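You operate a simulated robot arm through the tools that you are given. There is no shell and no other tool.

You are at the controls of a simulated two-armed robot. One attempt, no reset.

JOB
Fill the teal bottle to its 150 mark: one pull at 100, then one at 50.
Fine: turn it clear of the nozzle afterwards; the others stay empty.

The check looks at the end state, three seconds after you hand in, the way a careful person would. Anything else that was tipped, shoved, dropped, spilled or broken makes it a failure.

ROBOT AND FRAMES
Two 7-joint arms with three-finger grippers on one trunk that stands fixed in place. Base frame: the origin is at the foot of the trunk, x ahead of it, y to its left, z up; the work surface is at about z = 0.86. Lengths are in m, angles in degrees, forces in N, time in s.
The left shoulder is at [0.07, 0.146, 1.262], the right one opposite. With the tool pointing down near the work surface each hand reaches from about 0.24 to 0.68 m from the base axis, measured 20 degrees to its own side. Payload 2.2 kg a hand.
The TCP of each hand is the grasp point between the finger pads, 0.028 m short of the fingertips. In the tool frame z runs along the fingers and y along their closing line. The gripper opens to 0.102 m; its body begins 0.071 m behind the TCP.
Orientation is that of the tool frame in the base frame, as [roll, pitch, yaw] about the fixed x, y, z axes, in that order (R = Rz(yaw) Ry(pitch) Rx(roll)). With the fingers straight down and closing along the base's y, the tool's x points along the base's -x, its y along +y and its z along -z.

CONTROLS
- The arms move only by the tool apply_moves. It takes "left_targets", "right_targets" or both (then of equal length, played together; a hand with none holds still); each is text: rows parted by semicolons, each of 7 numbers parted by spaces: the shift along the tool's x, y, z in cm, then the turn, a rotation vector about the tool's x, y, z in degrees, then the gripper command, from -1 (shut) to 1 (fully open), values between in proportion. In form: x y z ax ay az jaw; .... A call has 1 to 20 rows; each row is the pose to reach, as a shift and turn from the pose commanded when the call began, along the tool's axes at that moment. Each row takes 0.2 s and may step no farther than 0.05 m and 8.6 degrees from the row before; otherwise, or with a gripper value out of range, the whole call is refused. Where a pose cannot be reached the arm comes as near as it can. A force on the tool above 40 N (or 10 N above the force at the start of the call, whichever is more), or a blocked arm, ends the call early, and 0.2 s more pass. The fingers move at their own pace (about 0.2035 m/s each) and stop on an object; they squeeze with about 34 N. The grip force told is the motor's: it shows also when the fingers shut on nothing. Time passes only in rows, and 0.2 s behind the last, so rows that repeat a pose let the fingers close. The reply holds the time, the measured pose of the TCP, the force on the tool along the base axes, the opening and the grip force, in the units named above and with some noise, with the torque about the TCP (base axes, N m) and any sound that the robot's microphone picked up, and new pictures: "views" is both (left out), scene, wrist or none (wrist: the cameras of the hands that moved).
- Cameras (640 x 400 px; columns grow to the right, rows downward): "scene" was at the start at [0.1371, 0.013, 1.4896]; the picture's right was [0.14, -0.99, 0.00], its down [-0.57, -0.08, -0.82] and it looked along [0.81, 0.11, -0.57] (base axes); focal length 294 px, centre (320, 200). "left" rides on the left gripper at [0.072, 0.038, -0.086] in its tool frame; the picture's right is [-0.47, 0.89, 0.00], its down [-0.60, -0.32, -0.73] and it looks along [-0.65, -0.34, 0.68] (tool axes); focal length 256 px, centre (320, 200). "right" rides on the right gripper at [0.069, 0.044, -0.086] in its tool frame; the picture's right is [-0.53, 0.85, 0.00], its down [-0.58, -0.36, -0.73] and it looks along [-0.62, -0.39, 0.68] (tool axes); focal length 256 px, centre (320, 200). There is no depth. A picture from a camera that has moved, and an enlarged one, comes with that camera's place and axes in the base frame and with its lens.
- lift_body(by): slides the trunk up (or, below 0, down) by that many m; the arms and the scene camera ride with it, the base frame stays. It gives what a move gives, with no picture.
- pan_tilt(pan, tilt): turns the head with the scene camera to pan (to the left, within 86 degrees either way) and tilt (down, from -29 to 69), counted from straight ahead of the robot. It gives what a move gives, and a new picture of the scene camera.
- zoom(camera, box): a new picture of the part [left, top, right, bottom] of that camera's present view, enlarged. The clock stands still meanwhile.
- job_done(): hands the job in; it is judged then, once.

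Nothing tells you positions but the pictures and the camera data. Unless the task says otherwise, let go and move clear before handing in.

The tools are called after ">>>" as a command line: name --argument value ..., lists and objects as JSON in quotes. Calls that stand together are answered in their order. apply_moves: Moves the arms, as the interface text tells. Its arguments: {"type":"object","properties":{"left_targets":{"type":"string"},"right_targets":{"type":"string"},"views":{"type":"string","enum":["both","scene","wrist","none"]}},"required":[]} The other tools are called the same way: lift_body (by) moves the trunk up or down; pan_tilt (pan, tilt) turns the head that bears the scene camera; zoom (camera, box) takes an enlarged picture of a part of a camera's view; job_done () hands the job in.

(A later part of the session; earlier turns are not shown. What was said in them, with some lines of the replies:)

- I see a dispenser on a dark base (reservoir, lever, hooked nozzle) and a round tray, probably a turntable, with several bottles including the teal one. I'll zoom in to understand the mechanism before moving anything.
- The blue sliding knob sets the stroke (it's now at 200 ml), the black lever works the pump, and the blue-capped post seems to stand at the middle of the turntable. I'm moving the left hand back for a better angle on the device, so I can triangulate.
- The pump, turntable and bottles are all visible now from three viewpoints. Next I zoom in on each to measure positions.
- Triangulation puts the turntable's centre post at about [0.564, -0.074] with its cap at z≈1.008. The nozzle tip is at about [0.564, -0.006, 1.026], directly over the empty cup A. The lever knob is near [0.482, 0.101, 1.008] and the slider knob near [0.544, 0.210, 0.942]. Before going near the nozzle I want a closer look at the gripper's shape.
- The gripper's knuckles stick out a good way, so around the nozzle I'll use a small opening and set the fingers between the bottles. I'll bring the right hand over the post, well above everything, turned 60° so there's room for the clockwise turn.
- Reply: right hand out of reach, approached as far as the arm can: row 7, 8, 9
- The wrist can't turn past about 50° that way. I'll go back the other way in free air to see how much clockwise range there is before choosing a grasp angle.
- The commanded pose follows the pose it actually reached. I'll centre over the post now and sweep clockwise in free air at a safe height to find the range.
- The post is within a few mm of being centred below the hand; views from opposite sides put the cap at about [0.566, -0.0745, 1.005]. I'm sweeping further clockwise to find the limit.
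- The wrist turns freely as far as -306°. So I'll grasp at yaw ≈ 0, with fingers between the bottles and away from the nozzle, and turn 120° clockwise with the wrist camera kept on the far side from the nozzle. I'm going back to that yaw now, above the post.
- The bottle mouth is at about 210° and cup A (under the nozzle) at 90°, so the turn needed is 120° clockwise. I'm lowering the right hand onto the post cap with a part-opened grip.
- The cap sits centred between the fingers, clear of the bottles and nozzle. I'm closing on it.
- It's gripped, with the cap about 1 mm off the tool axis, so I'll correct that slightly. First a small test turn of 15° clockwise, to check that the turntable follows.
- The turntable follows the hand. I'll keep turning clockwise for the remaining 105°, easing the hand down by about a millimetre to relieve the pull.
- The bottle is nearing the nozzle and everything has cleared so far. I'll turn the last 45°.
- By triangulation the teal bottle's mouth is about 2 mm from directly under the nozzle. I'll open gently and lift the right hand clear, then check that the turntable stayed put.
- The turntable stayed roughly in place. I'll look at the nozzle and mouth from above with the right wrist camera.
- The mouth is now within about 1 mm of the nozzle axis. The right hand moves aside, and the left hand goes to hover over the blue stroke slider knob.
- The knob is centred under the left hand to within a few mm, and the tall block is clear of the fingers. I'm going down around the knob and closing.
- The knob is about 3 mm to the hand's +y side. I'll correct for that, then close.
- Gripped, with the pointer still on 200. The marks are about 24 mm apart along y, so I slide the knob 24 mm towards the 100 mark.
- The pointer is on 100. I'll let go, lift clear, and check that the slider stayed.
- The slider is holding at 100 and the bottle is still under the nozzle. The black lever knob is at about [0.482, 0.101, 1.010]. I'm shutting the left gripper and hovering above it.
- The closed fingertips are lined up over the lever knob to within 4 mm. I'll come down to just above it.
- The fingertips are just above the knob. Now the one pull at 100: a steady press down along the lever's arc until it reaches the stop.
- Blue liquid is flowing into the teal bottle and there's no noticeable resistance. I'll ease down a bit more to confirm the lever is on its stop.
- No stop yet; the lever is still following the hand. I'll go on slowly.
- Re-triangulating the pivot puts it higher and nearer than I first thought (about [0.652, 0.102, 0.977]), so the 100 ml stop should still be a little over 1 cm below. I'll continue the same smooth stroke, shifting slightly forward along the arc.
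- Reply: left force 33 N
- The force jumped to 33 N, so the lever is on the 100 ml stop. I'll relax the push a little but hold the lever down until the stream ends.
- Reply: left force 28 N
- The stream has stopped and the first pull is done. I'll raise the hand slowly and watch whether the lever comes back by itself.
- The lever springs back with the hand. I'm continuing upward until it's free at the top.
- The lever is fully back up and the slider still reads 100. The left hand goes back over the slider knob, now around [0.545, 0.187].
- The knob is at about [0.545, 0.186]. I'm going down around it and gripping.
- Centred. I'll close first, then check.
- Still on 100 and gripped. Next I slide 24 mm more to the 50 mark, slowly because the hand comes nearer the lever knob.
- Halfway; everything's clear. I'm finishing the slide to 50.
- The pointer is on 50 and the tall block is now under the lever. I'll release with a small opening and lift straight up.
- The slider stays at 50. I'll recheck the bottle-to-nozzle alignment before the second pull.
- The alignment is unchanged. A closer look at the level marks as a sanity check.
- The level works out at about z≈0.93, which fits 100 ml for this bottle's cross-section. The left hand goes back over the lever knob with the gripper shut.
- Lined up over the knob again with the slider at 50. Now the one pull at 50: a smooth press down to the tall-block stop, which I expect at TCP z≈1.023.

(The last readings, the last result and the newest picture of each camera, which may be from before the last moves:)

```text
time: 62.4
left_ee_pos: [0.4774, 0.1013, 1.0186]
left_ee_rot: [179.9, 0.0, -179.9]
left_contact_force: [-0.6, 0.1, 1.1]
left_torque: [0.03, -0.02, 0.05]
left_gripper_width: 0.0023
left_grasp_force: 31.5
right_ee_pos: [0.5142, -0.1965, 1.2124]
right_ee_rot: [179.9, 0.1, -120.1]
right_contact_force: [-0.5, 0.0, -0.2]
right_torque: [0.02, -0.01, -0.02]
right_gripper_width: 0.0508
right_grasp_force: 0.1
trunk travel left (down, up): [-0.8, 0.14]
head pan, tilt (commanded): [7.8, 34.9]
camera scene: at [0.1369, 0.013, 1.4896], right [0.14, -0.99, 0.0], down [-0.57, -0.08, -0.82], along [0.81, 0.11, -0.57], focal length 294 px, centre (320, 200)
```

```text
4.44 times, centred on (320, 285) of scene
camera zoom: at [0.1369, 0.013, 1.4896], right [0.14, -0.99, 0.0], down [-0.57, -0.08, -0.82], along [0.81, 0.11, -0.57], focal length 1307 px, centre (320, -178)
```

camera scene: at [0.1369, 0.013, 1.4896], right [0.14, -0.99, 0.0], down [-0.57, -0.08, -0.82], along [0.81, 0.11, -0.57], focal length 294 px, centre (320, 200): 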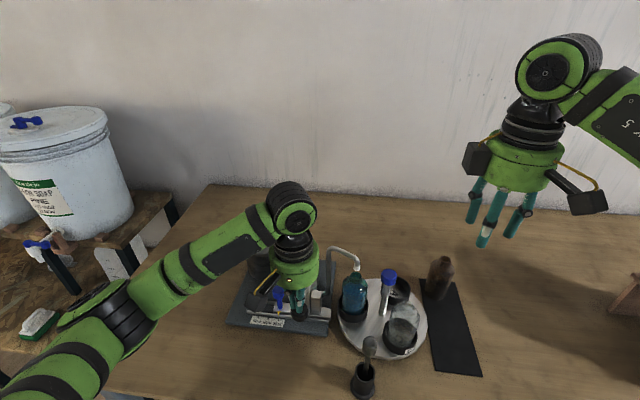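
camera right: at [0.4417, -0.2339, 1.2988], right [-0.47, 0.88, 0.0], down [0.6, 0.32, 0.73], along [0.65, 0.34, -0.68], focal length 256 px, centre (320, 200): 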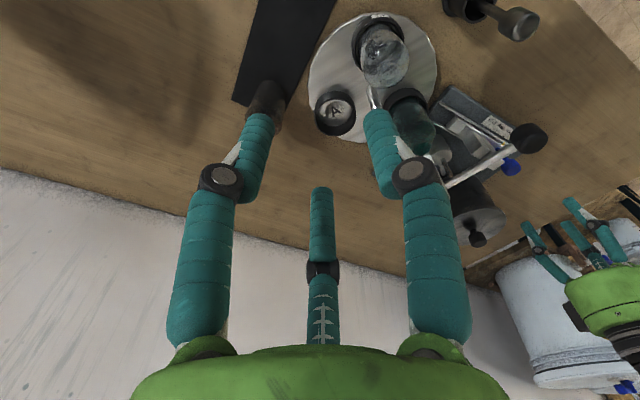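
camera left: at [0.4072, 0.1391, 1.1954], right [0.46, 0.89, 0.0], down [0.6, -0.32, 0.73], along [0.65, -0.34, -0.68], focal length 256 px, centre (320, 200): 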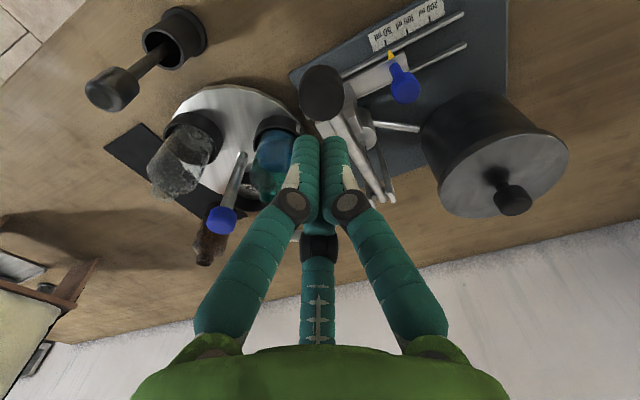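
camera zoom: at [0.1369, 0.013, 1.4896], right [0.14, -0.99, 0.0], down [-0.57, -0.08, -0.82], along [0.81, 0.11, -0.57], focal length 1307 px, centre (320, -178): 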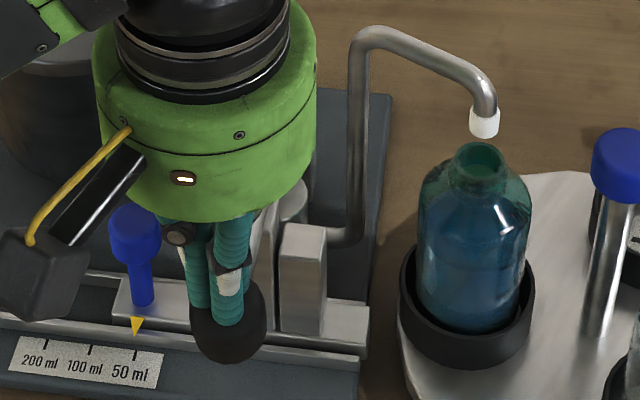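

No stop force yet, so I keep easing down the same stroke in small steps.

>>> apply_moves --left_targets "0 0 0.15 0 0 0 -1; 0 0 0.3 0 0 0 -1; 0 0 0.45 0 0 0 -1; 0 0 0.6 0 0 0 -1" --views "scene"

>>> zoom --camera "scene" --box '[260, 240, 380, 330]'

```text
time: 63.4
left_ee_pos: [0.4776, 0.1013, 1.0178]
left_ee_rot: [-180.0, 0.4, -180.0]
left_contact_force: [1.4, 3.5, 25.2]
left_torque: [0.04, -0.04, -0.09]
left_gripper_width: 0.0021
left_grasp_force: 31.5
right_ee_pos: [0.5116, -0.1967, 1.2149]
right_ee_rot: [-179.8, 0.1, -120.0]
right_contact_force: [-0.4, -0.1, -0.3]
right_torque: [-0.02, 0.02, -0.01]
right_gripper_width: 0.051
right_grasp_force: 0.0
trunk travel left (down, up): [-0.8, 0.14]
head pan, tilt (commanded): [7.8, 34.9]
camera scene: at [0.1337, 0.0132, 1.4903], right [0.14, -0.99, 0.0], down [-0.56, -0.08, -0.82], along [0.81, 0.11, -0.57], focal length 294 px, centre (320, 200)
```

scene: 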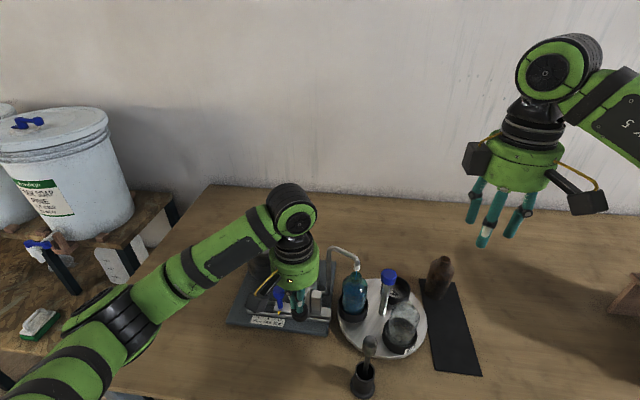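

```text
4.44 times, centred on (320, 285) of scene
camera zoom: at [0.1337, 0.0132, 1.4903], right [0.14, -0.99, 0.0], down [-0.56, -0.08, -0.82], along [0.81, 0.11, -0.57], focal length 1307 px, centre (320, -178)
```

zoom: 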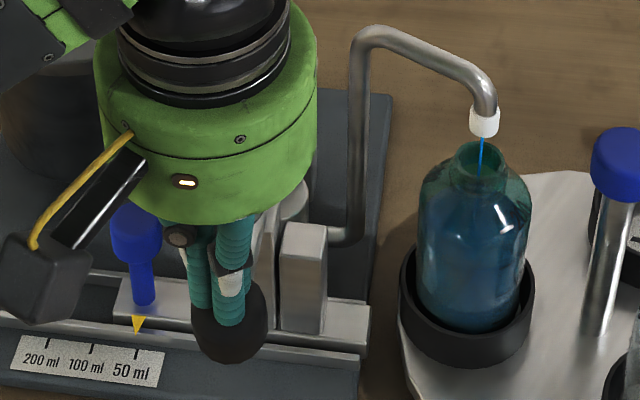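

The stop force is there (25 N). I'm holding the lever down until the stream ends.

>>> apply_moves --left_targets "0 0 0 0 0 0 -1; 0 0 0 0 0 0 -1; 0 0 0 0 0 0 -1; 0 0 0 0 0 0 -1; 0 0 0 0 0 0 -1; 0 0 0 0 0 0 -1; 0 0 0 0 0 0 -1; 0 0 0 0 0 0 -1" --views "scene"

>>> zoom --camera "scene" --box '[260, 240, 380, 330]'

>>> zoom --camera "scene" --box '[344, 272, 372, 316]'

```text
time: 65.2
left_ee_pos: [0.4776, 0.1009, 1.0163]
left_ee_rot: [-179.8, 0.4, -179.8]
left_contact_force: [4.5, 4.1, 31.1]
left_torque: [0.04, -0.22, 0.04]
left_gripper_width: 0.0061
left_grasp_force: 31.8
right_ee_pos: [0.5109, -0.197, 1.2132]
right_ee_rot: [-179.9, 0.2, -120.0]
right_contact_force: [0.1, -0.9, -0.5]
right_torque: [0.01, 0.01, 0.01]
right_gripper_width: 0.0509
right_grasp_force: 0.2
trunk travel left (down, up): [-0.8, 0.14]
head pan, tilt (commanded): [7.8, 34.9]
camera scene: at [0.1335, 0.0133, 1.49], right [0.14, -0.99, 0.0], down [-0.56, -0.08, -0.82], along [0.81, 0.11, -0.57], focal length 294 px, centre (320, 200)
```

scene: 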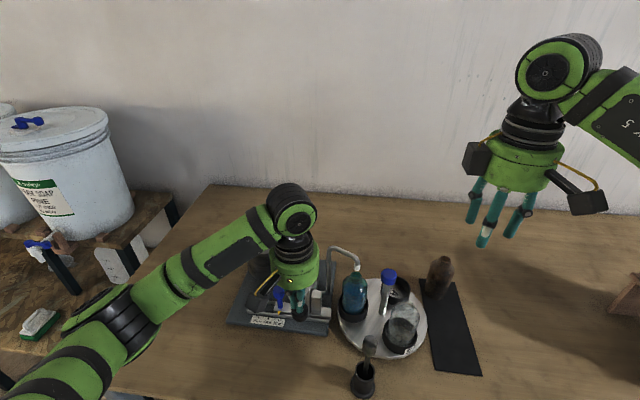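

```text
4.44 times, centred on (320, 285) of scene
camera zoom: at [0.1335, 0.0133, 1.49], right [0.14, -0.99, 0.0], down [-0.56, -0.08, -0.82], along [0.81, 0.11, -0.57], focal length 1307 px, centre (320, -178)
```

zoom: 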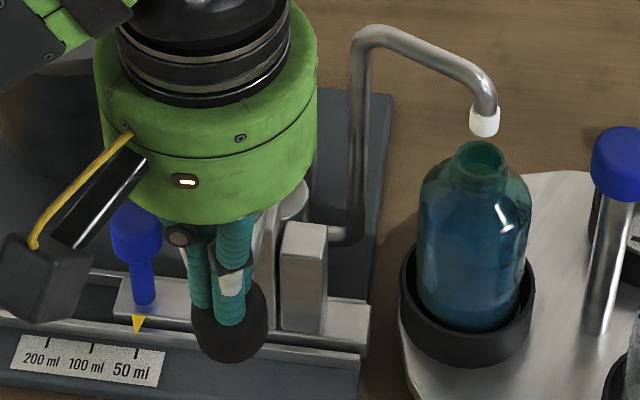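

```text
9.09 times, centred on (358, 294) of scene
camera zoom: at [0.1335, 0.0133, 1.49], right [0.14, -0.99, 0.0], down [-0.56, -0.08, -0.82], along [0.81, 0.11, -0.57], focal length 2674 px, centre (-26, -654)
```

zoom: 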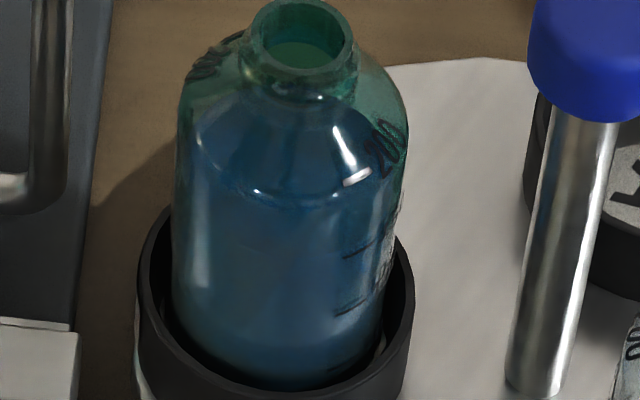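

The stream has stopped and the second pull is complete. I'm raising the hand slowly so the lever returns.

>>> apply_moves --left_targets "0 0 -0.5 0 0 0 -1; 0 0 -1 0 0 0 -1; 0 0 -1.5 0 0 0 -1; 0 0 -2 0 0 0 -1; 0 0 -2.6 0 0 0 -1; 0 0 -3.2 0 0 0 -1; 0 0 -3.8 0 0 0 -1; 0 0 -4.4 0 0 0 -1; 0 0 -5.5 0 0 0 -1; 0 0 -7.5 0 0 0 -1; 0 0 -10 0 0 0 -1; 0 0 -12 0 0 0 -1; 0 0 -12 0 0 0 -1" --views "both"

>>> zoom --camera "scene" --box '[250, 240, 390, 340]'

>>> zoom --camera "scene" --box '[344, 255, 372, 316]'

```text
time: 68.0
left_ee_pos: [0.4792, 0.1021, 1.1329]
left_ee_rot: [-180.0, -0.1, -179.8]
left_contact_force: [-0.1, 0.1, 0.3]
left_torque: [0.0, -0.02, 0.01]
left_gripper_width: 0.0019
left_grasp_force: 31.9
right_ee_pos: [0.5153, -0.1956, 1.2122]
right_ee_rot: [179.8, 0.0, -120.0]
right_contact_force: [-0.6, -0.2, 0.0]
right_torque: [0.01, 0.03, 0.02]
right_gripper_width: 0.0509
right_grasp_force: 0.1
trunk travel left (down, up): [-0.8, 0.14]
head pan, tilt (commanded): [7.8, 34.9]
camera scene: at [0.1374, 0.0131, 1.4896], right [0.14, -0.99, 0.0], down [-0.57, -0.08, -0.82], along [0.81, 0.11, -0.57], focal length 294 px, centre (320, 200)
camera left: at [0.4053, 0.1412, 1.2181], right [0.46, 0.89, 0.0], down [0.61, -0.32, 0.73], along [0.65, -0.34, -0.68], focal length 256 px, centre (320, 200)
```

scene: 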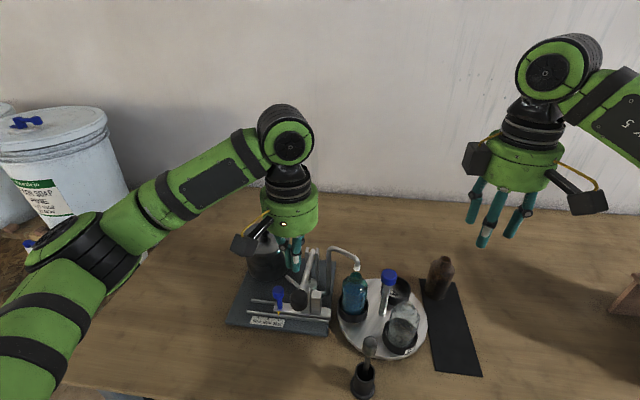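
left: 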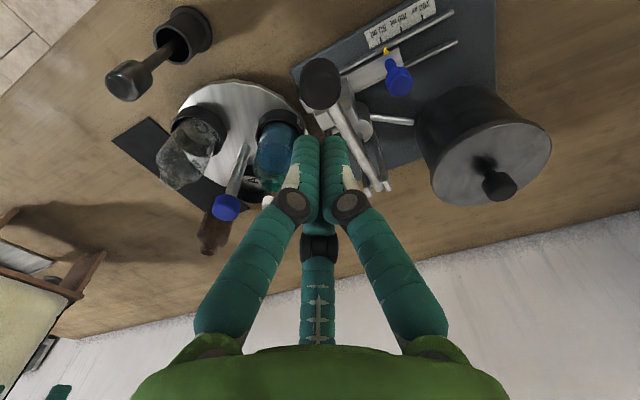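

```text
4.00 times, centred on (320, 290) of scene
camera zoom: at [0.1374, 0.0131, 1.4896], right [0.14, -0.99, 0.0], down [-0.57, -0.08, -0.82], along [0.81, 0.11, -0.57], focal length 1176 px, centre (320, -160)
```

zoom: 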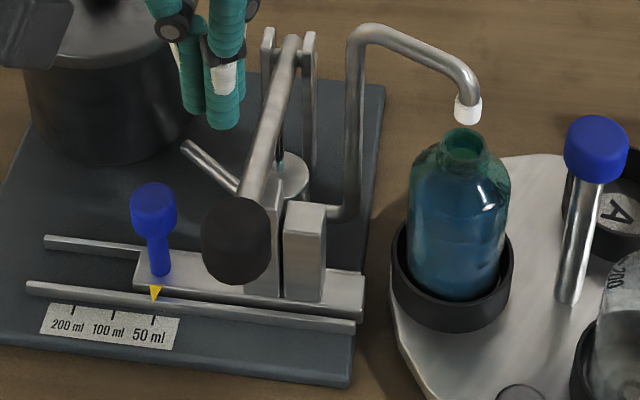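

```text
6.56 times, centred on (358, 286) of scene
camera zoom: at [0.1374, 0.0131, 1.4896], right [0.14, -0.99, 0.0], down [-0.57, -0.08, -0.82], along [0.81, 0.11, -0.57], focal length 1928 px, centre (71, -361)
```

zoom: 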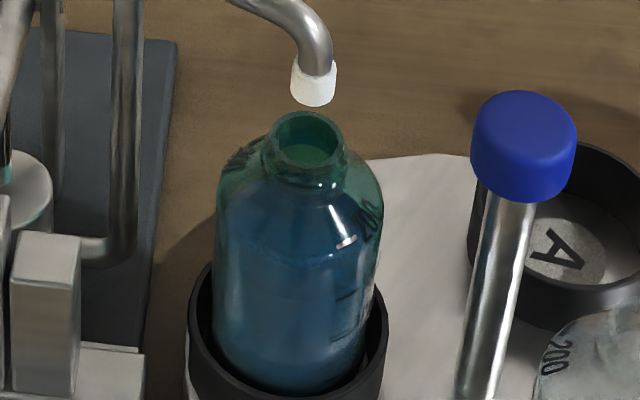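

The lever is up, the bottle is filled, and the others look empty. The left hand moves away, and the right hand returns above the turntable post.

>>> apply_moves --left_targets "0.5 1 -2 0 0 0 -1; 1.5 4 -3.5 0 0 0 -1; 3 7.5 -5 0 0 0 -1; 4.5 11 -6 0 0 0 -0.5; 6 14.5 -7 0 0 0 0; 7 17.5 -7 0 0 0 0; 8 20 -7 0 0 0 0; 8 20 -7 0 0 0 0" --right_targets "-2 0.25 0.3 0 0 0 0; -4 0.5 0.6 0 0 0 0; -6 0.75 0.9 0 0 0 0; -8 1 1.2 0 0 0 0; -10 1.3 1.5 0 0 0 0; -12 1.55 1.8 0 0 0 0; -12.9 1.67 2 0 0 0 0; -12.9 1.67 3 0 0 0 0" --views "both"

>>> zoom --camera "right" --box '[220, 0, 460, 150]'

>>> zoom --camera "scene" --box '[250, 240, 390, 340]'

```text
time: 69.8
left_ee_pos: [0.398, 0.3004, 1.2022]
left_ee_rot: [-180.0, -0.1, -179.9]
left_contact_force: [0.6, -0.3, -0.3]
left_torque: [0.0, 0.02, 0.0]
left_gripper_width: 0.0512
left_grasp_force: 0.1
right_ee_pos: [0.5643, -0.077, 1.1812]
right_ee_rot: [179.9, 0.2, -119.9]
right_contact_force: [-0.2, -0.3, -0.6]
right_torque: [0.05, 0.03, 0.01]
right_gripper_width: 0.0509
right_grasp_force: 0.0
trunk travel left (down, up): [-0.8, 0.14]
head pan, tilt (commanded): [7.8, 34.9]
camera scene: at [0.1376, 0.0119, 1.4896], right [0.14, -0.99, 0.0], down [-0.57, -0.08, -0.82], along [0.81, 0.11, -0.57], focal length 294 px, centre (320, 200)
camera right: at [0.4932, -0.1141, 1.2681], right [-0.47, 0.88, 0.0], down [0.6, 0.32, 0.73], along [0.65, 0.34, -0.68], focal length 256 px, centre (320, 200)
camera left: at [0.3261, 0.3388, 1.2878], right [0.46, 0.89, 0.0], down [0.6, -0.32, 0.73], along [0.65, -0.34, -0.68], focal length 256 px, centre (320, 200)
```

scene: 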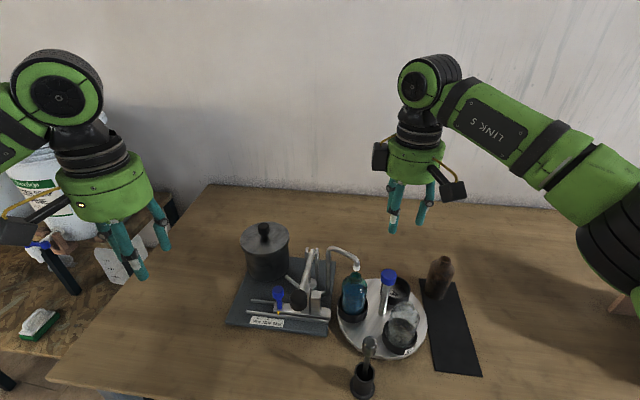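
right: 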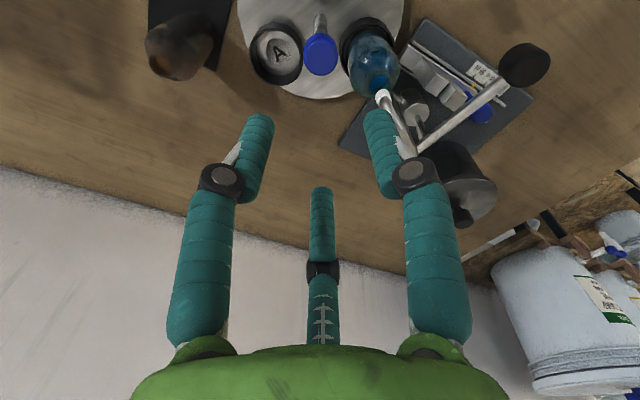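
left: 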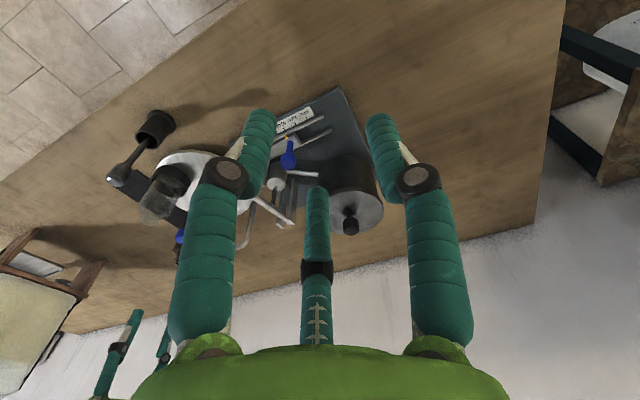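

```text
2.67 times, centred on (340, 75) of right
camera zoom: at [0.4932, -0.1141, 1.2681], right [-0.47, 0.88, 0.0], down [0.6, 0.32, 0.73], along [0.65, 0.34, -0.68], focal length 683 px, centre (267, 533)
```

zoom: 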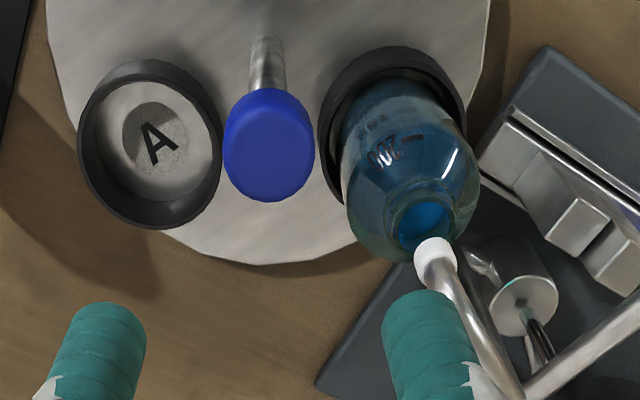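

```text
4.00 times, centred on (320, 290) of scene
camera zoom: at [0.1376, 0.0119, 1.4896], right [0.14, -0.99, 0.0], down [-0.57, -0.08, -0.82], along [0.81, 0.11, -0.57], focal length 1176 px, centre (320, -160)
```

zoom: 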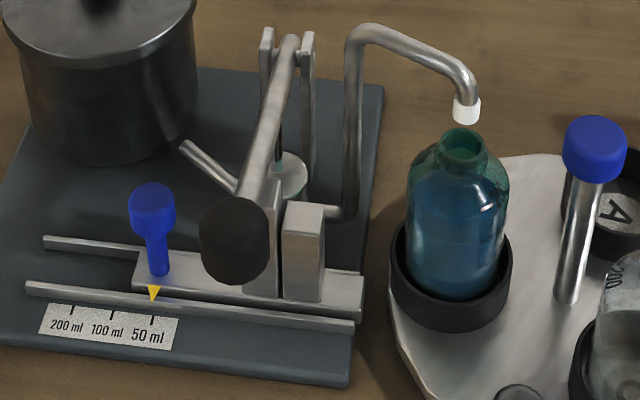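

The cap is centred under the right hand. I'm descending onto it with the partial opening.

>>> apply_moves --right_targets "0 0 3 0 0 0 0; 0 0 6 0 0 0 0; 0 0 9 0 0 0 0; 0 0 11.5 0 0 0 0; 0 0 13.5 0 0 0 0; 0 0 15 0 0 0 0; 0 0 16.2 0 0 0 0; 0 0 17 0 0 0 0; 0 0 17 0 0 0 0; 0 0 17 0 0 0 0" --views "both"

>>> zoom --camera "scene" --box '[320, 230, 440, 330]'

```text
time: 72.0
left_ee_pos: [0.3979, 0.3017, 1.2021]
left_ee_rot: [180.0, 0.0, 180.0]
left_contact_force: [-0.4, -0.4, -0.4]
left_torque: [0.01, 0.01, 0.0]
left_gripper_width: 0.0511
left_grasp_force: 0.1
right_ee_pos: [0.5665, -0.0745, 1.0118]
right_ee_rot: [179.9, 0.1, -120.0]
right_contact_force: [0.0, 1.1, -0.6]
right_torque: [0.0, 0.03, -0.02]
right_gripper_width: 0.051
right_grasp_force: 0.1
trunk travel left (down, up): [-0.8, 0.14]
head pan, tilt (commanded): [7.8, 34.9]
camera scene: at [0.1371, 0.013, 1.4896], right [0.14, -0.99, 0.0], down [-0.57, -0.08, -0.82], along [0.81, 0.11, -0.57], focal length 294 px, centre (320, 200)
camera right: at [0.4943, -0.1124, 1.0985], right [-0.47, 0.89, 0.0], down [0.6, 0.32, 0.73], along [0.65, 0.34, -0.68], focal length 256 px, centre (320, 200)
```

scene: 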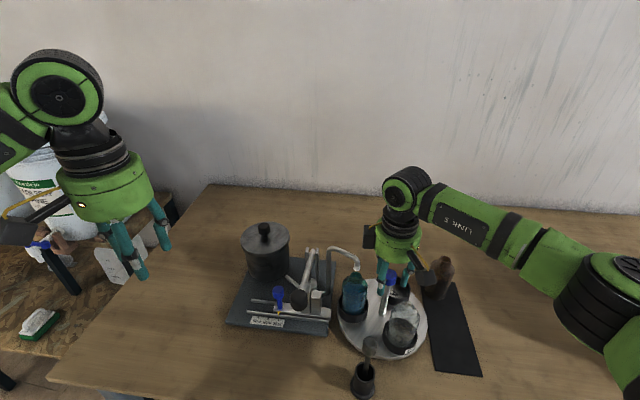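
right: 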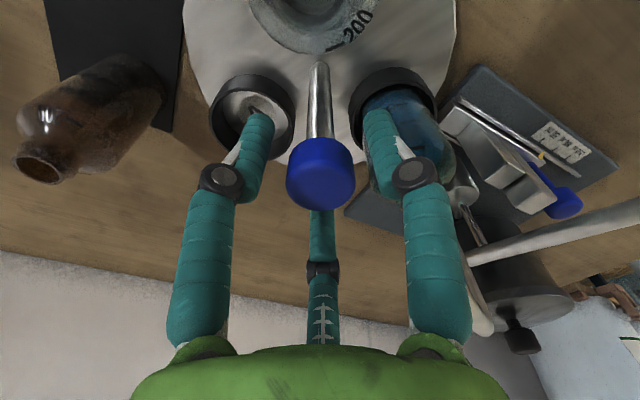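

```text
4.00 times, centred on (380, 280) of scene
camera zoom: at [0.1371, 0.013, 1.4896], right [0.14, -0.99, 0.0], down [-0.57, -0.08, -0.82], along [0.81, 0.11, -0.57], focal length 1176 px, centre (80, -120)
```

zoom: 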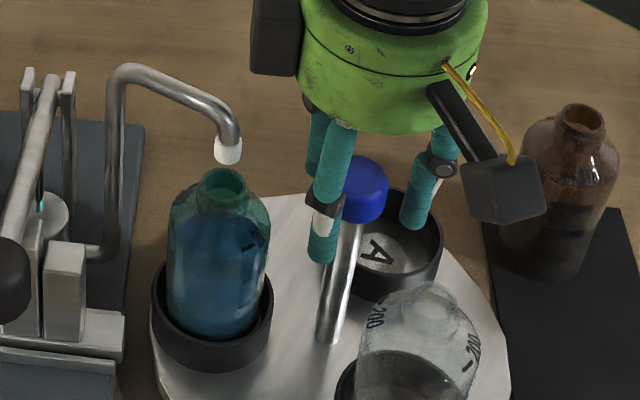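

Centred and clear of the bottle. Now I close on the cap.

>>> apply_moves --right_targets "0.1 0.05 0 0 0 0 -0.3; 0.1 0.05 0 0 0 0 -1; 0.1 0.05 0 0 0 0 -1; 0.1 0.05 0 0 0 0 -1" --views "wrist"

>>> zoom --camera "scene" --box '[320, 230, 440, 330]'

```text
time: 73.0
left_ee_pos: [0.3986, 0.3017, 1.2018]
left_ee_rot: [-180.0, 0.0, -179.9]
left_contact_force: [0.1, -0.8, 0.0]
left_torque: [-0.01, 0.0, 0.03]
left_gripper_width: 0.0511
left_grasp_force: 0.1
right_ee_pos: [0.5641, -0.0752, 1.0122]
right_ee_rot: [179.9, 0.2, -119.9]
right_contact_force: [1.5, 0.1, 1.0]
right_torque: [0.11, -0.1, 0.0]
right_gripper_width: 0.0308
right_grasp_force: 45.1
trunk travel left (down, up): [-0.8, 0.14]
head pan, tilt (commanded): [7.8, 34.9]
camera right: at [0.4932, -0.1127, 1.0987], right [-0.47, 0.88, 0.0], down [0.6, 0.32, 0.73], along [0.65, 0.34, -0.68], focal length 256 px, centre (320, 200)
```

right: 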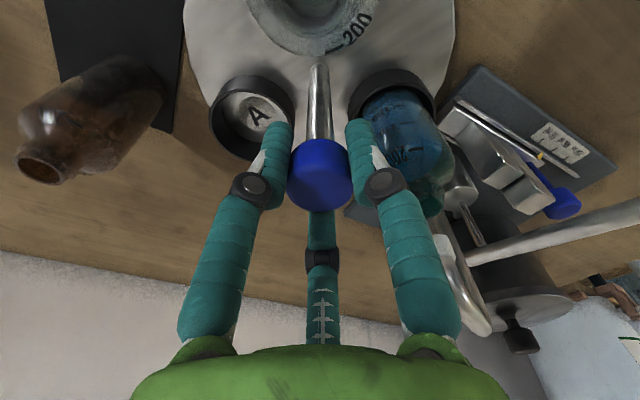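

```text
4.00 times, centred on (380, 280) of scene
camera zoom: at [0.1371, 0.0133, 1.4896], right [0.14, -0.99, 0.0], down [-0.57, -0.08, -0.82], along [0.81, 0.11, -0.57], focal length 1176 px, centre (80, -120)
```

zoom: 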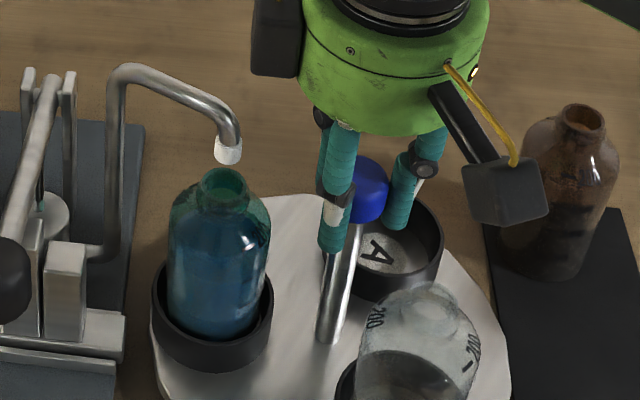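

A good grip with little side force. I'm turning the bottle back away from the nozzle gently, 60° first.

>>> apply_moves --right_targets "0 0 0 0 0 -3 -1; 0 0 0 0 0 -8 -1; 0 0 0 0 0 -13 -1; 0 0 0 0 0 -18 -1; 0 0 0 0 0 -23 -1; 0 0 0 0 0 -28 -1; 0 0 0 0 0 -33 -1; 0 0 0 0 0 -38 -1; 0 0 0 0 0 -43 -1; 0 0 0 0 0 -48 -1; 0 0 0 0 0 -53 -1; 0 0 0 0 0 -57 -1; 0 0 0 0 0 -60 -1" --views "both"

>>> zoom --camera "scene" --box '[320, 230, 440, 350]'

```text
time: 75.8
left_ee_pos: [0.3984, 0.3016, 1.2012]
left_ee_rot: [-180.0, -0.1, -179.9]
left_contact_force: [-0.5, 0.8, 0.1]
left_torque: [0.01, -0.01, -0.01]
left_gripper_width: 0.0511
left_grasp_force: 0.0
right_ee_pos: [0.5655, -0.0759, 1.0123]
right_ee_rot: [-179.8, 0.0, -60.0]
right_contact_force: [7.9, 2.0, 8.3]
right_torque: [0.14, -0.34, -0.02]
right_gripper_width: 0.0314
right_grasp_force: 44.7
trunk travel left (down, up): [-0.8, 0.14]
head pan, tilt (commanded): [7.8, 34.9]
camera scene: at [0.1378, 0.0138, 1.4895], right [0.14, -0.99, 0.0], down [-0.57, -0.08, -0.82], along [0.81, 0.11, -0.57], focal length 294 px, centre (320, 200)
camera right: at [0.5622, -0.1563, 1.0986], right [-1.0, 0.04, 0.0], down [0.03, 0.68, 0.73], along [0.03, 0.73, -0.68], focal length 256 px, centre (320, 200)
```

scene: 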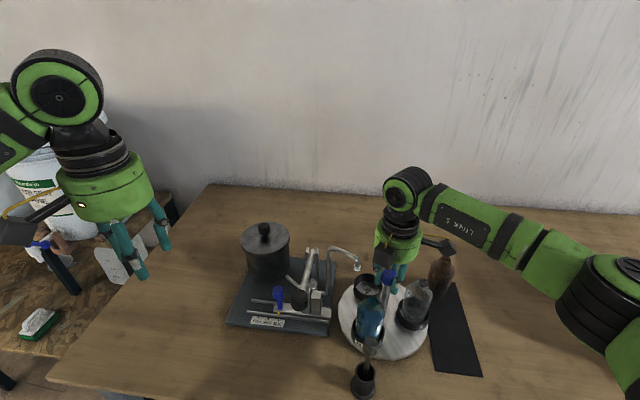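
right: 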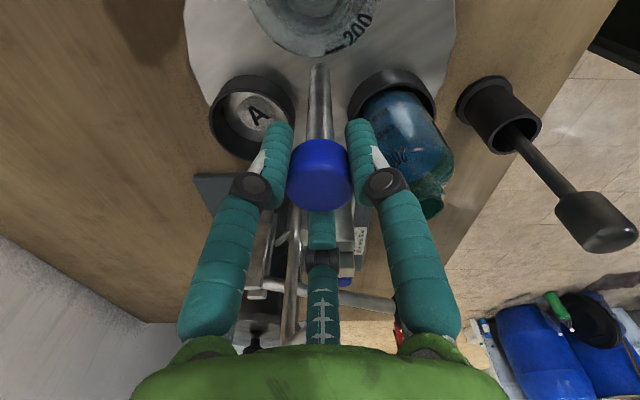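

```text
3.33 times, centred on (380, 290) of scene
camera zoom: at [0.1378, 0.0138, 1.4895], right [0.14, -0.99, 0.0], down [-0.57, -0.08, -0.82], along [0.81, 0.11, -0.57], focal length 980 px, centre (120, -100)
```

zoom: 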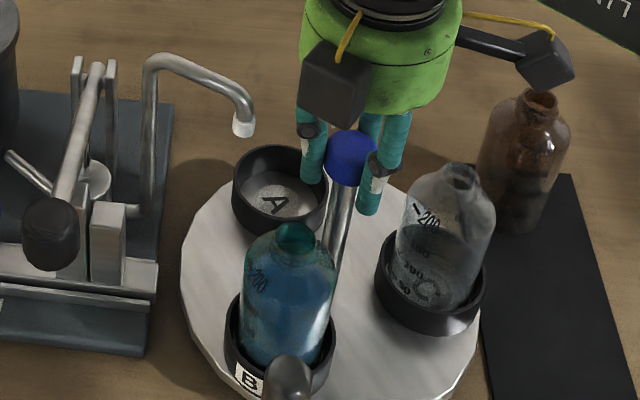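

The teal bottle is clear of the nozzle already. I'll turn the remaining 60°, so cup A (empty) is back under the nozzle as at the start, easing off a small preload on the way.

>>> apply_moves --right_targets "0.05 -0.09 -0.1 0 0 -3 -1; 0.05 -0.09 -0.1 0 0 -8 -1; 0.05 -0.09 -0.1 0 0 -13 -1; 0.05 -0.09 -0.1 0 0 -18 -1; 0.05 -0.09 -0.1 0 0 -23 -1; 0.05 -0.09 -0.1 0 0 -28 -1; 0.05 -0.09 -0.1 0 0 -33 -1; 0.05 -0.09 -0.1 0 0 -38 -1; 0.05 -0.09 -0.1 0 0 -43 -1; 0.05 -0.09 -0.1 0 0 -48 -1; 0.05 -0.09 -0.1 0 0 -53 -1; 0.05 -0.09 -0.1 0 0 -57 -1; 0.05 -0.09 -0.1 0 0 -60 -1; 0.05 -0.09 -0.1 0 0 -60 -1" --views "both"

>>> zoom --camera "scene" --box '[320, 230, 440, 350]'

```text
time: 78.8
left_ee_pos: [0.3991, 0.3025, 1.2034]
left_ee_rot: [-179.8, 0.0, -179.9]
left_contact_force: [0.4, 0.3, -0.5]
left_torque: [-0.02, -0.04, -0.02]
left_gripper_width: 0.0508
left_grasp_force: 0.0
right_ee_pos: [0.565, -0.0749, 1.0139]
right_ee_rot: [-179.9, 0.2, 0.1]
right_contact_force: [-3.4, 3.2, -7.7]
right_torque: [-0.47, -0.03, 0.05]
right_gripper_width: 0.0313
right_grasp_force: 44.6
trunk travel left (down, up): [-0.8, 0.14]
head pan, tilt (commanded): [7.8, 34.9]
camera scene: at [0.1377, 0.0139, 1.4895], right [0.14, -0.99, 0.0], down [-0.57, -0.08, -0.82], along [0.81, 0.11, -0.57], focal length 294 px, centre (320, 200)
camera right: at [0.6347, -0.1182, 1.0987], right [-0.53, -0.85, 0.0], down [-0.58, 0.36, 0.73], along [-0.62, 0.39, -0.68], focal length 256 px, centre (320, 200)
```

scene: 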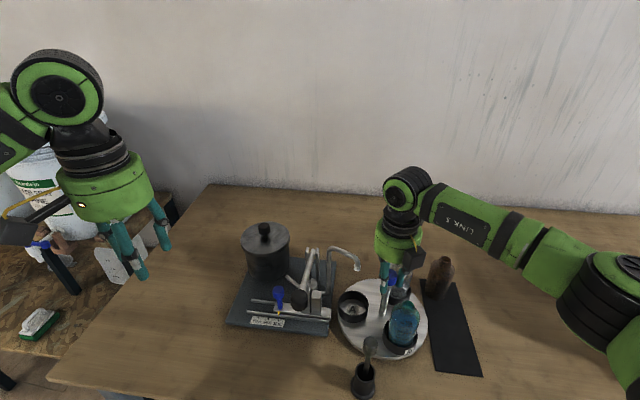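
right: 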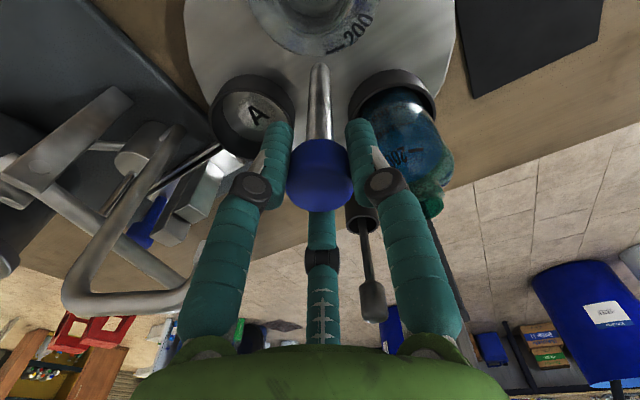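

```text
3.33 times, centred on (380, 290) of scene
camera zoom: at [0.1377, 0.0139, 1.4895], right [0.14, -0.99, 0.0], down [-0.57, -0.08, -0.82], along [0.81, 0.11, -0.57], focal length 980 px, centre (120, -100)
```

zoom: 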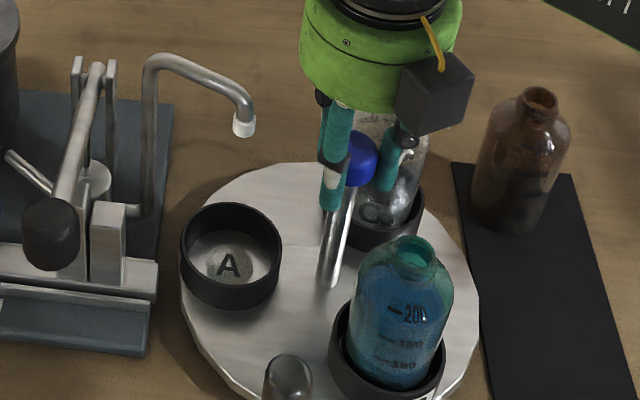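

The teal bottle is back at its original station, well clear of the nozzle. I'll release gently and lift the right hand away.

>>> apply_moves --right_targets "0 0 0.08 0 0 0 -1; 0 0 0.08 0 0 0 -0.3; 0 0 0.08 0 0 0 0; 0 0 0.08 0 0 0 0; 0 0 -1 0 0 0 0; 0 0 -3 0 0 0 0; 0 0 -6 0 0 0 0; 0 0 -10 0 0 0 0; 0 0 -14 0 0 0 0; 0 0 -18 0 0 0 0; 0 0 -20 0 0 0 0; 0 0 -20 0 0 0 0" --views "both"

>>> zoom --camera "scene" --box '[320, 230, 460, 360]'

>>> zoom --camera "scene" --box '[385, 295, 425, 355]'

```text
time: 81.4
left_ee_pos: [0.3981, 0.3001, 1.2034]
left_ee_rot: [180.0, -0.1, -179.9]
left_contact_force: [0.3, -0.2, -0.9]
left_torque: [0.02, -0.01, 0.04]
left_gripper_width: 0.051
left_grasp_force: 0.1
right_ee_pos: [0.5656, -0.075, 1.2142]
right_ee_rot: [-179.9, 0.0, 0.1]
right_contact_force: [-1.0, 0.0, -0.2]
right_torque: [-0.02, -0.02, -0.02]
right_gripper_width: 0.0509
right_grasp_force: 0.1
trunk travel left (down, up): [-0.8, 0.14]
head pan, tilt (commanded): [7.8, 34.9]
camera scene: at [0.1374, 0.0129, 1.4896], right [0.14, -0.99, 0.0], down [-0.57, -0.08, -0.82], along [0.81, 0.11, -0.57], focal length 294 px, centre (320, 200)
camera right: at [0.6364, -0.1181, 1.2997], right [-0.53, -0.85, 0.0], down [-0.58, 0.36, 0.73], along [-0.62, 0.39, -0.68], focal length 256 px, centre (320, 200)
```

scene: 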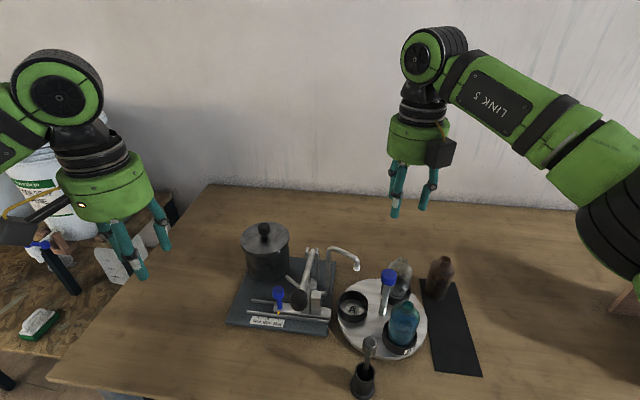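
right: 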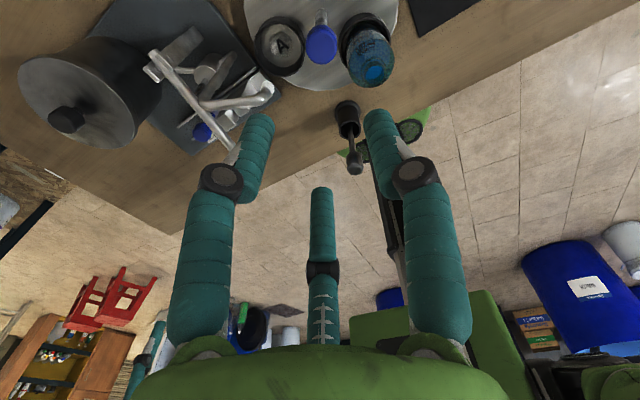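

```text
3.08 times, centred on (390, 295) of scene
camera zoom: at [0.1374, 0.0129, 1.4896], right [0.14, -0.99, 0.0], down [-0.57, -0.08, -0.82], along [0.81, 0.11, -0.57], focal length 905 px, centre (105, -92)
```

zoom: 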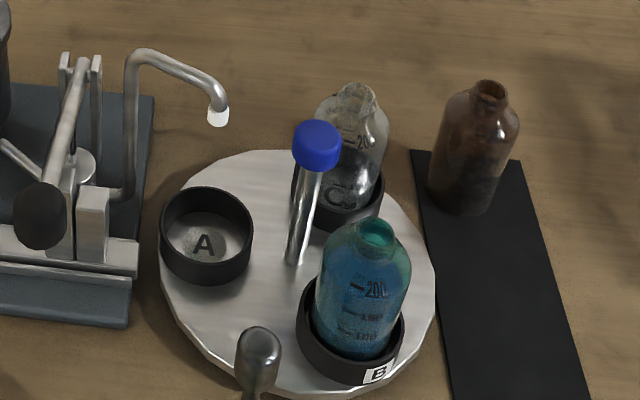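

```text
6.67 times, centred on (405, 325) of scene
camera zoom: at [0.1374, 0.0129, 1.4896], right [0.14, -0.99, 0.0], down [-0.57, -0.08, -0.82], along [0.81, 0.11, -0.57], focal length 1961 px, centre (-247, -633)
```

zoom: 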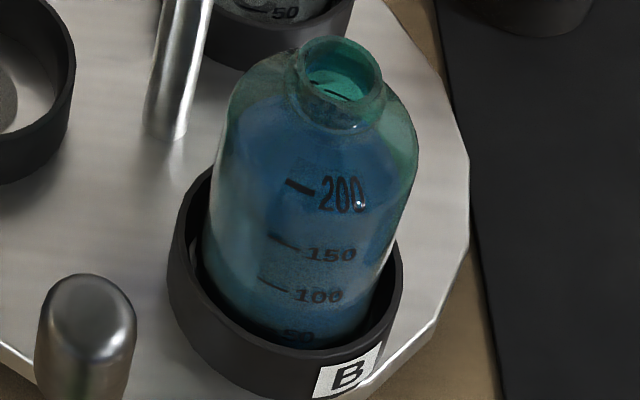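

The teal bottle looks filled and is turned clear; cup A, the clear bottle and the brown bottle look empty and undisturbed. I'm moving the right hand aside and doing a last check.

>>> apply_moves --right_targets "-2 3 -0.5 0 0 0 0; -4 6 -1 0 0 0 0; -6 9 -1 0 0 0 0; -8 12 -1 0 0 0 0; -8 14 -1 0 0 0 0; -8 14 -1 0 0 0 0" --views "both"

>>> zoom --camera "scene" --box '[390, 298, 422, 346]'

>>> zoom --camera "scene" --box '[370, 245, 470, 320]'

>>> zoom --camera "scene" --box '[220, 220, 380, 400]'

```text
time: 82.8
left_ee_pos: [0.3994, 0.301, 1.2013]
left_ee_rot: [-179.9, 0.1, -179.9]
left_contact_force: [0.1, 0.3, -0.5]
left_torque: [0.03, -0.01, 0.01]
left_gripper_width: 0.0511
left_grasp_force: 0.1
right_ee_pos: [0.4833, -0.2138, 1.2209]
right_ee_rot: [-179.9, 0.0, 0.1]
right_contact_force: [0.5, 0.1, -0.3]
right_torque: [-0.01, 0.01, 0.01]
right_gripper_width: 0.0511
right_grasp_force: 0.2
trunk travel left (down, up): [-0.8, 0.14]
head pan, tilt (commanded): [7.8, 34.9]
camera scene: at [0.1375, 0.014, 1.4895], right [0.14, -0.99, 0.0], down [-0.57, -0.08, -0.82], along [0.81, 0.11, -0.57], focal length 294 px, centre (320, 200)
camera right: at [0.553, -0.2579, 1.3076], right [-0.53, -0.85, 0.0], down [-0.58, 0.36, 0.73], along [-0.62, 0.39, -0.68], focal length 256 px, centre (320, 200)
```

scene: 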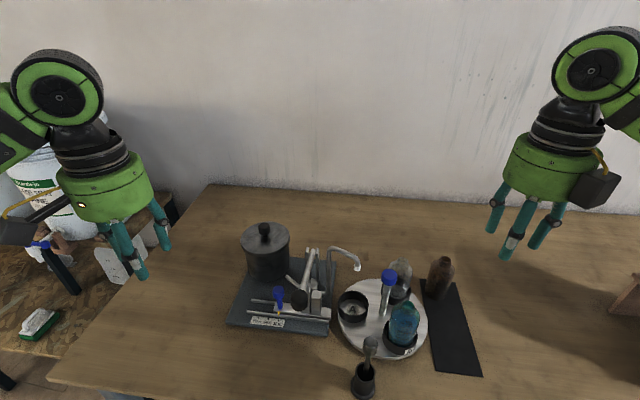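
right: 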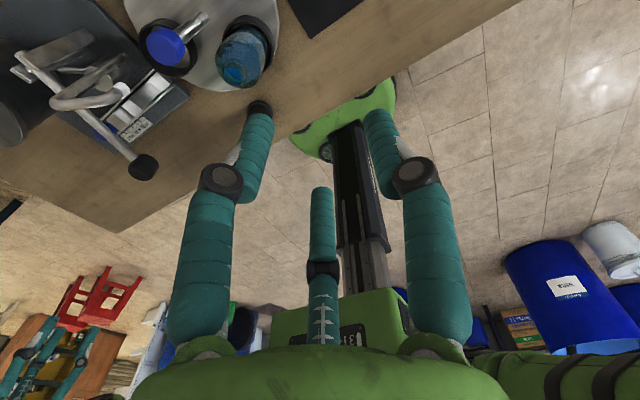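

```text
8.33 times, centred on (406, 322) of scene
camera zoom: at [0.1375, 0.014, 1.4895], right [0.14, -0.99, 0.0], down [-0.57, -0.08, -0.82], along [0.81, 0.11, -0.57], focal length 2451 px, centre (-397, -817)
```

zoom: 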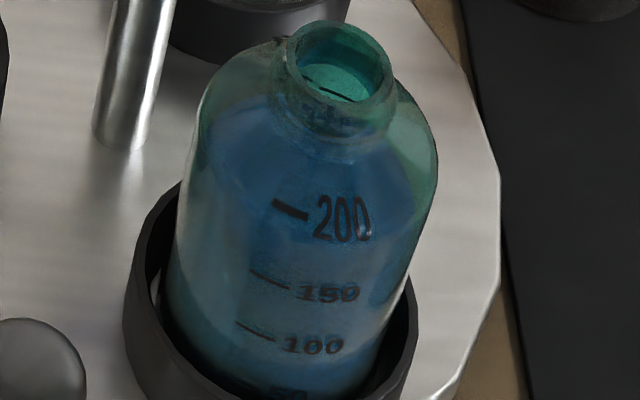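

```text
5.33 times, centred on (420, 282) of scene
camera zoom: at [0.1375, 0.014, 1.4895], right [0.14, -0.99, 0.0], down [-0.57, -0.08, -0.82], along [0.81, 0.11, -0.57], focal length 1568 px, centre (-213, -240)
```

zoom: 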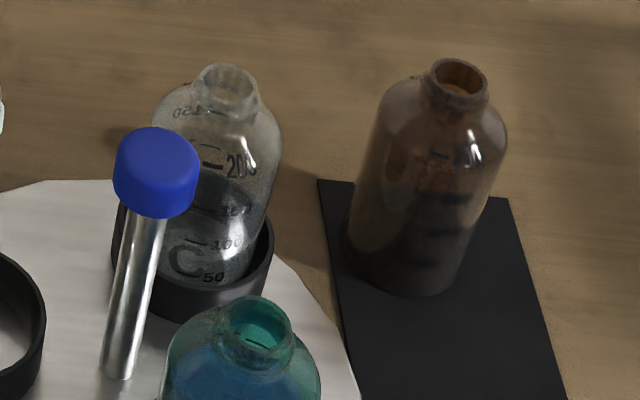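

```text
2.22 times, centred on (300, 310) of scene
camera zoom: at [0.1375, 0.014, 1.4895], right [0.14, -0.99, 0.0], down [-0.57, -0.08, -0.82], along [0.81, 0.11, -0.57], focal length 654 px, centre (364, -44)
```

zoom: 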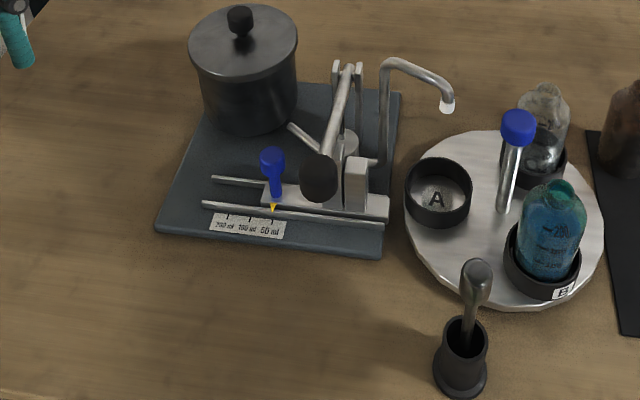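

The liquid's back edge works out to z≈0.951, the same height as the bottle's 150 mark. The teal bottle is clear of the nozzle, the other vessels look as they did at the start, and both hands are empty and well away, so I'm handing in.

>>> job_done

```text
The job is handed in.
```

The teal bottle is filled to its 150 mark and turned clear of the nozzle, and I've handed the job in. I haven't been told the result of the check.

- **Filling:** I made one pull at 100, then one at 50. Each went down to its stop, and I held the lever until the stream ended. The pictures put the liquid at about the height of the 150 mark.
- **Turntable:** I turned it back 120° to where it started, so the empty cup A is under the nozzle again.
- **Everything else:** The other bottles and cup A look empty. I saw nothing tipped, shoved or spilled, and both hands are empty and well away.

The stroke slider is still at 50, since you didn't ask for it to go back to 200.
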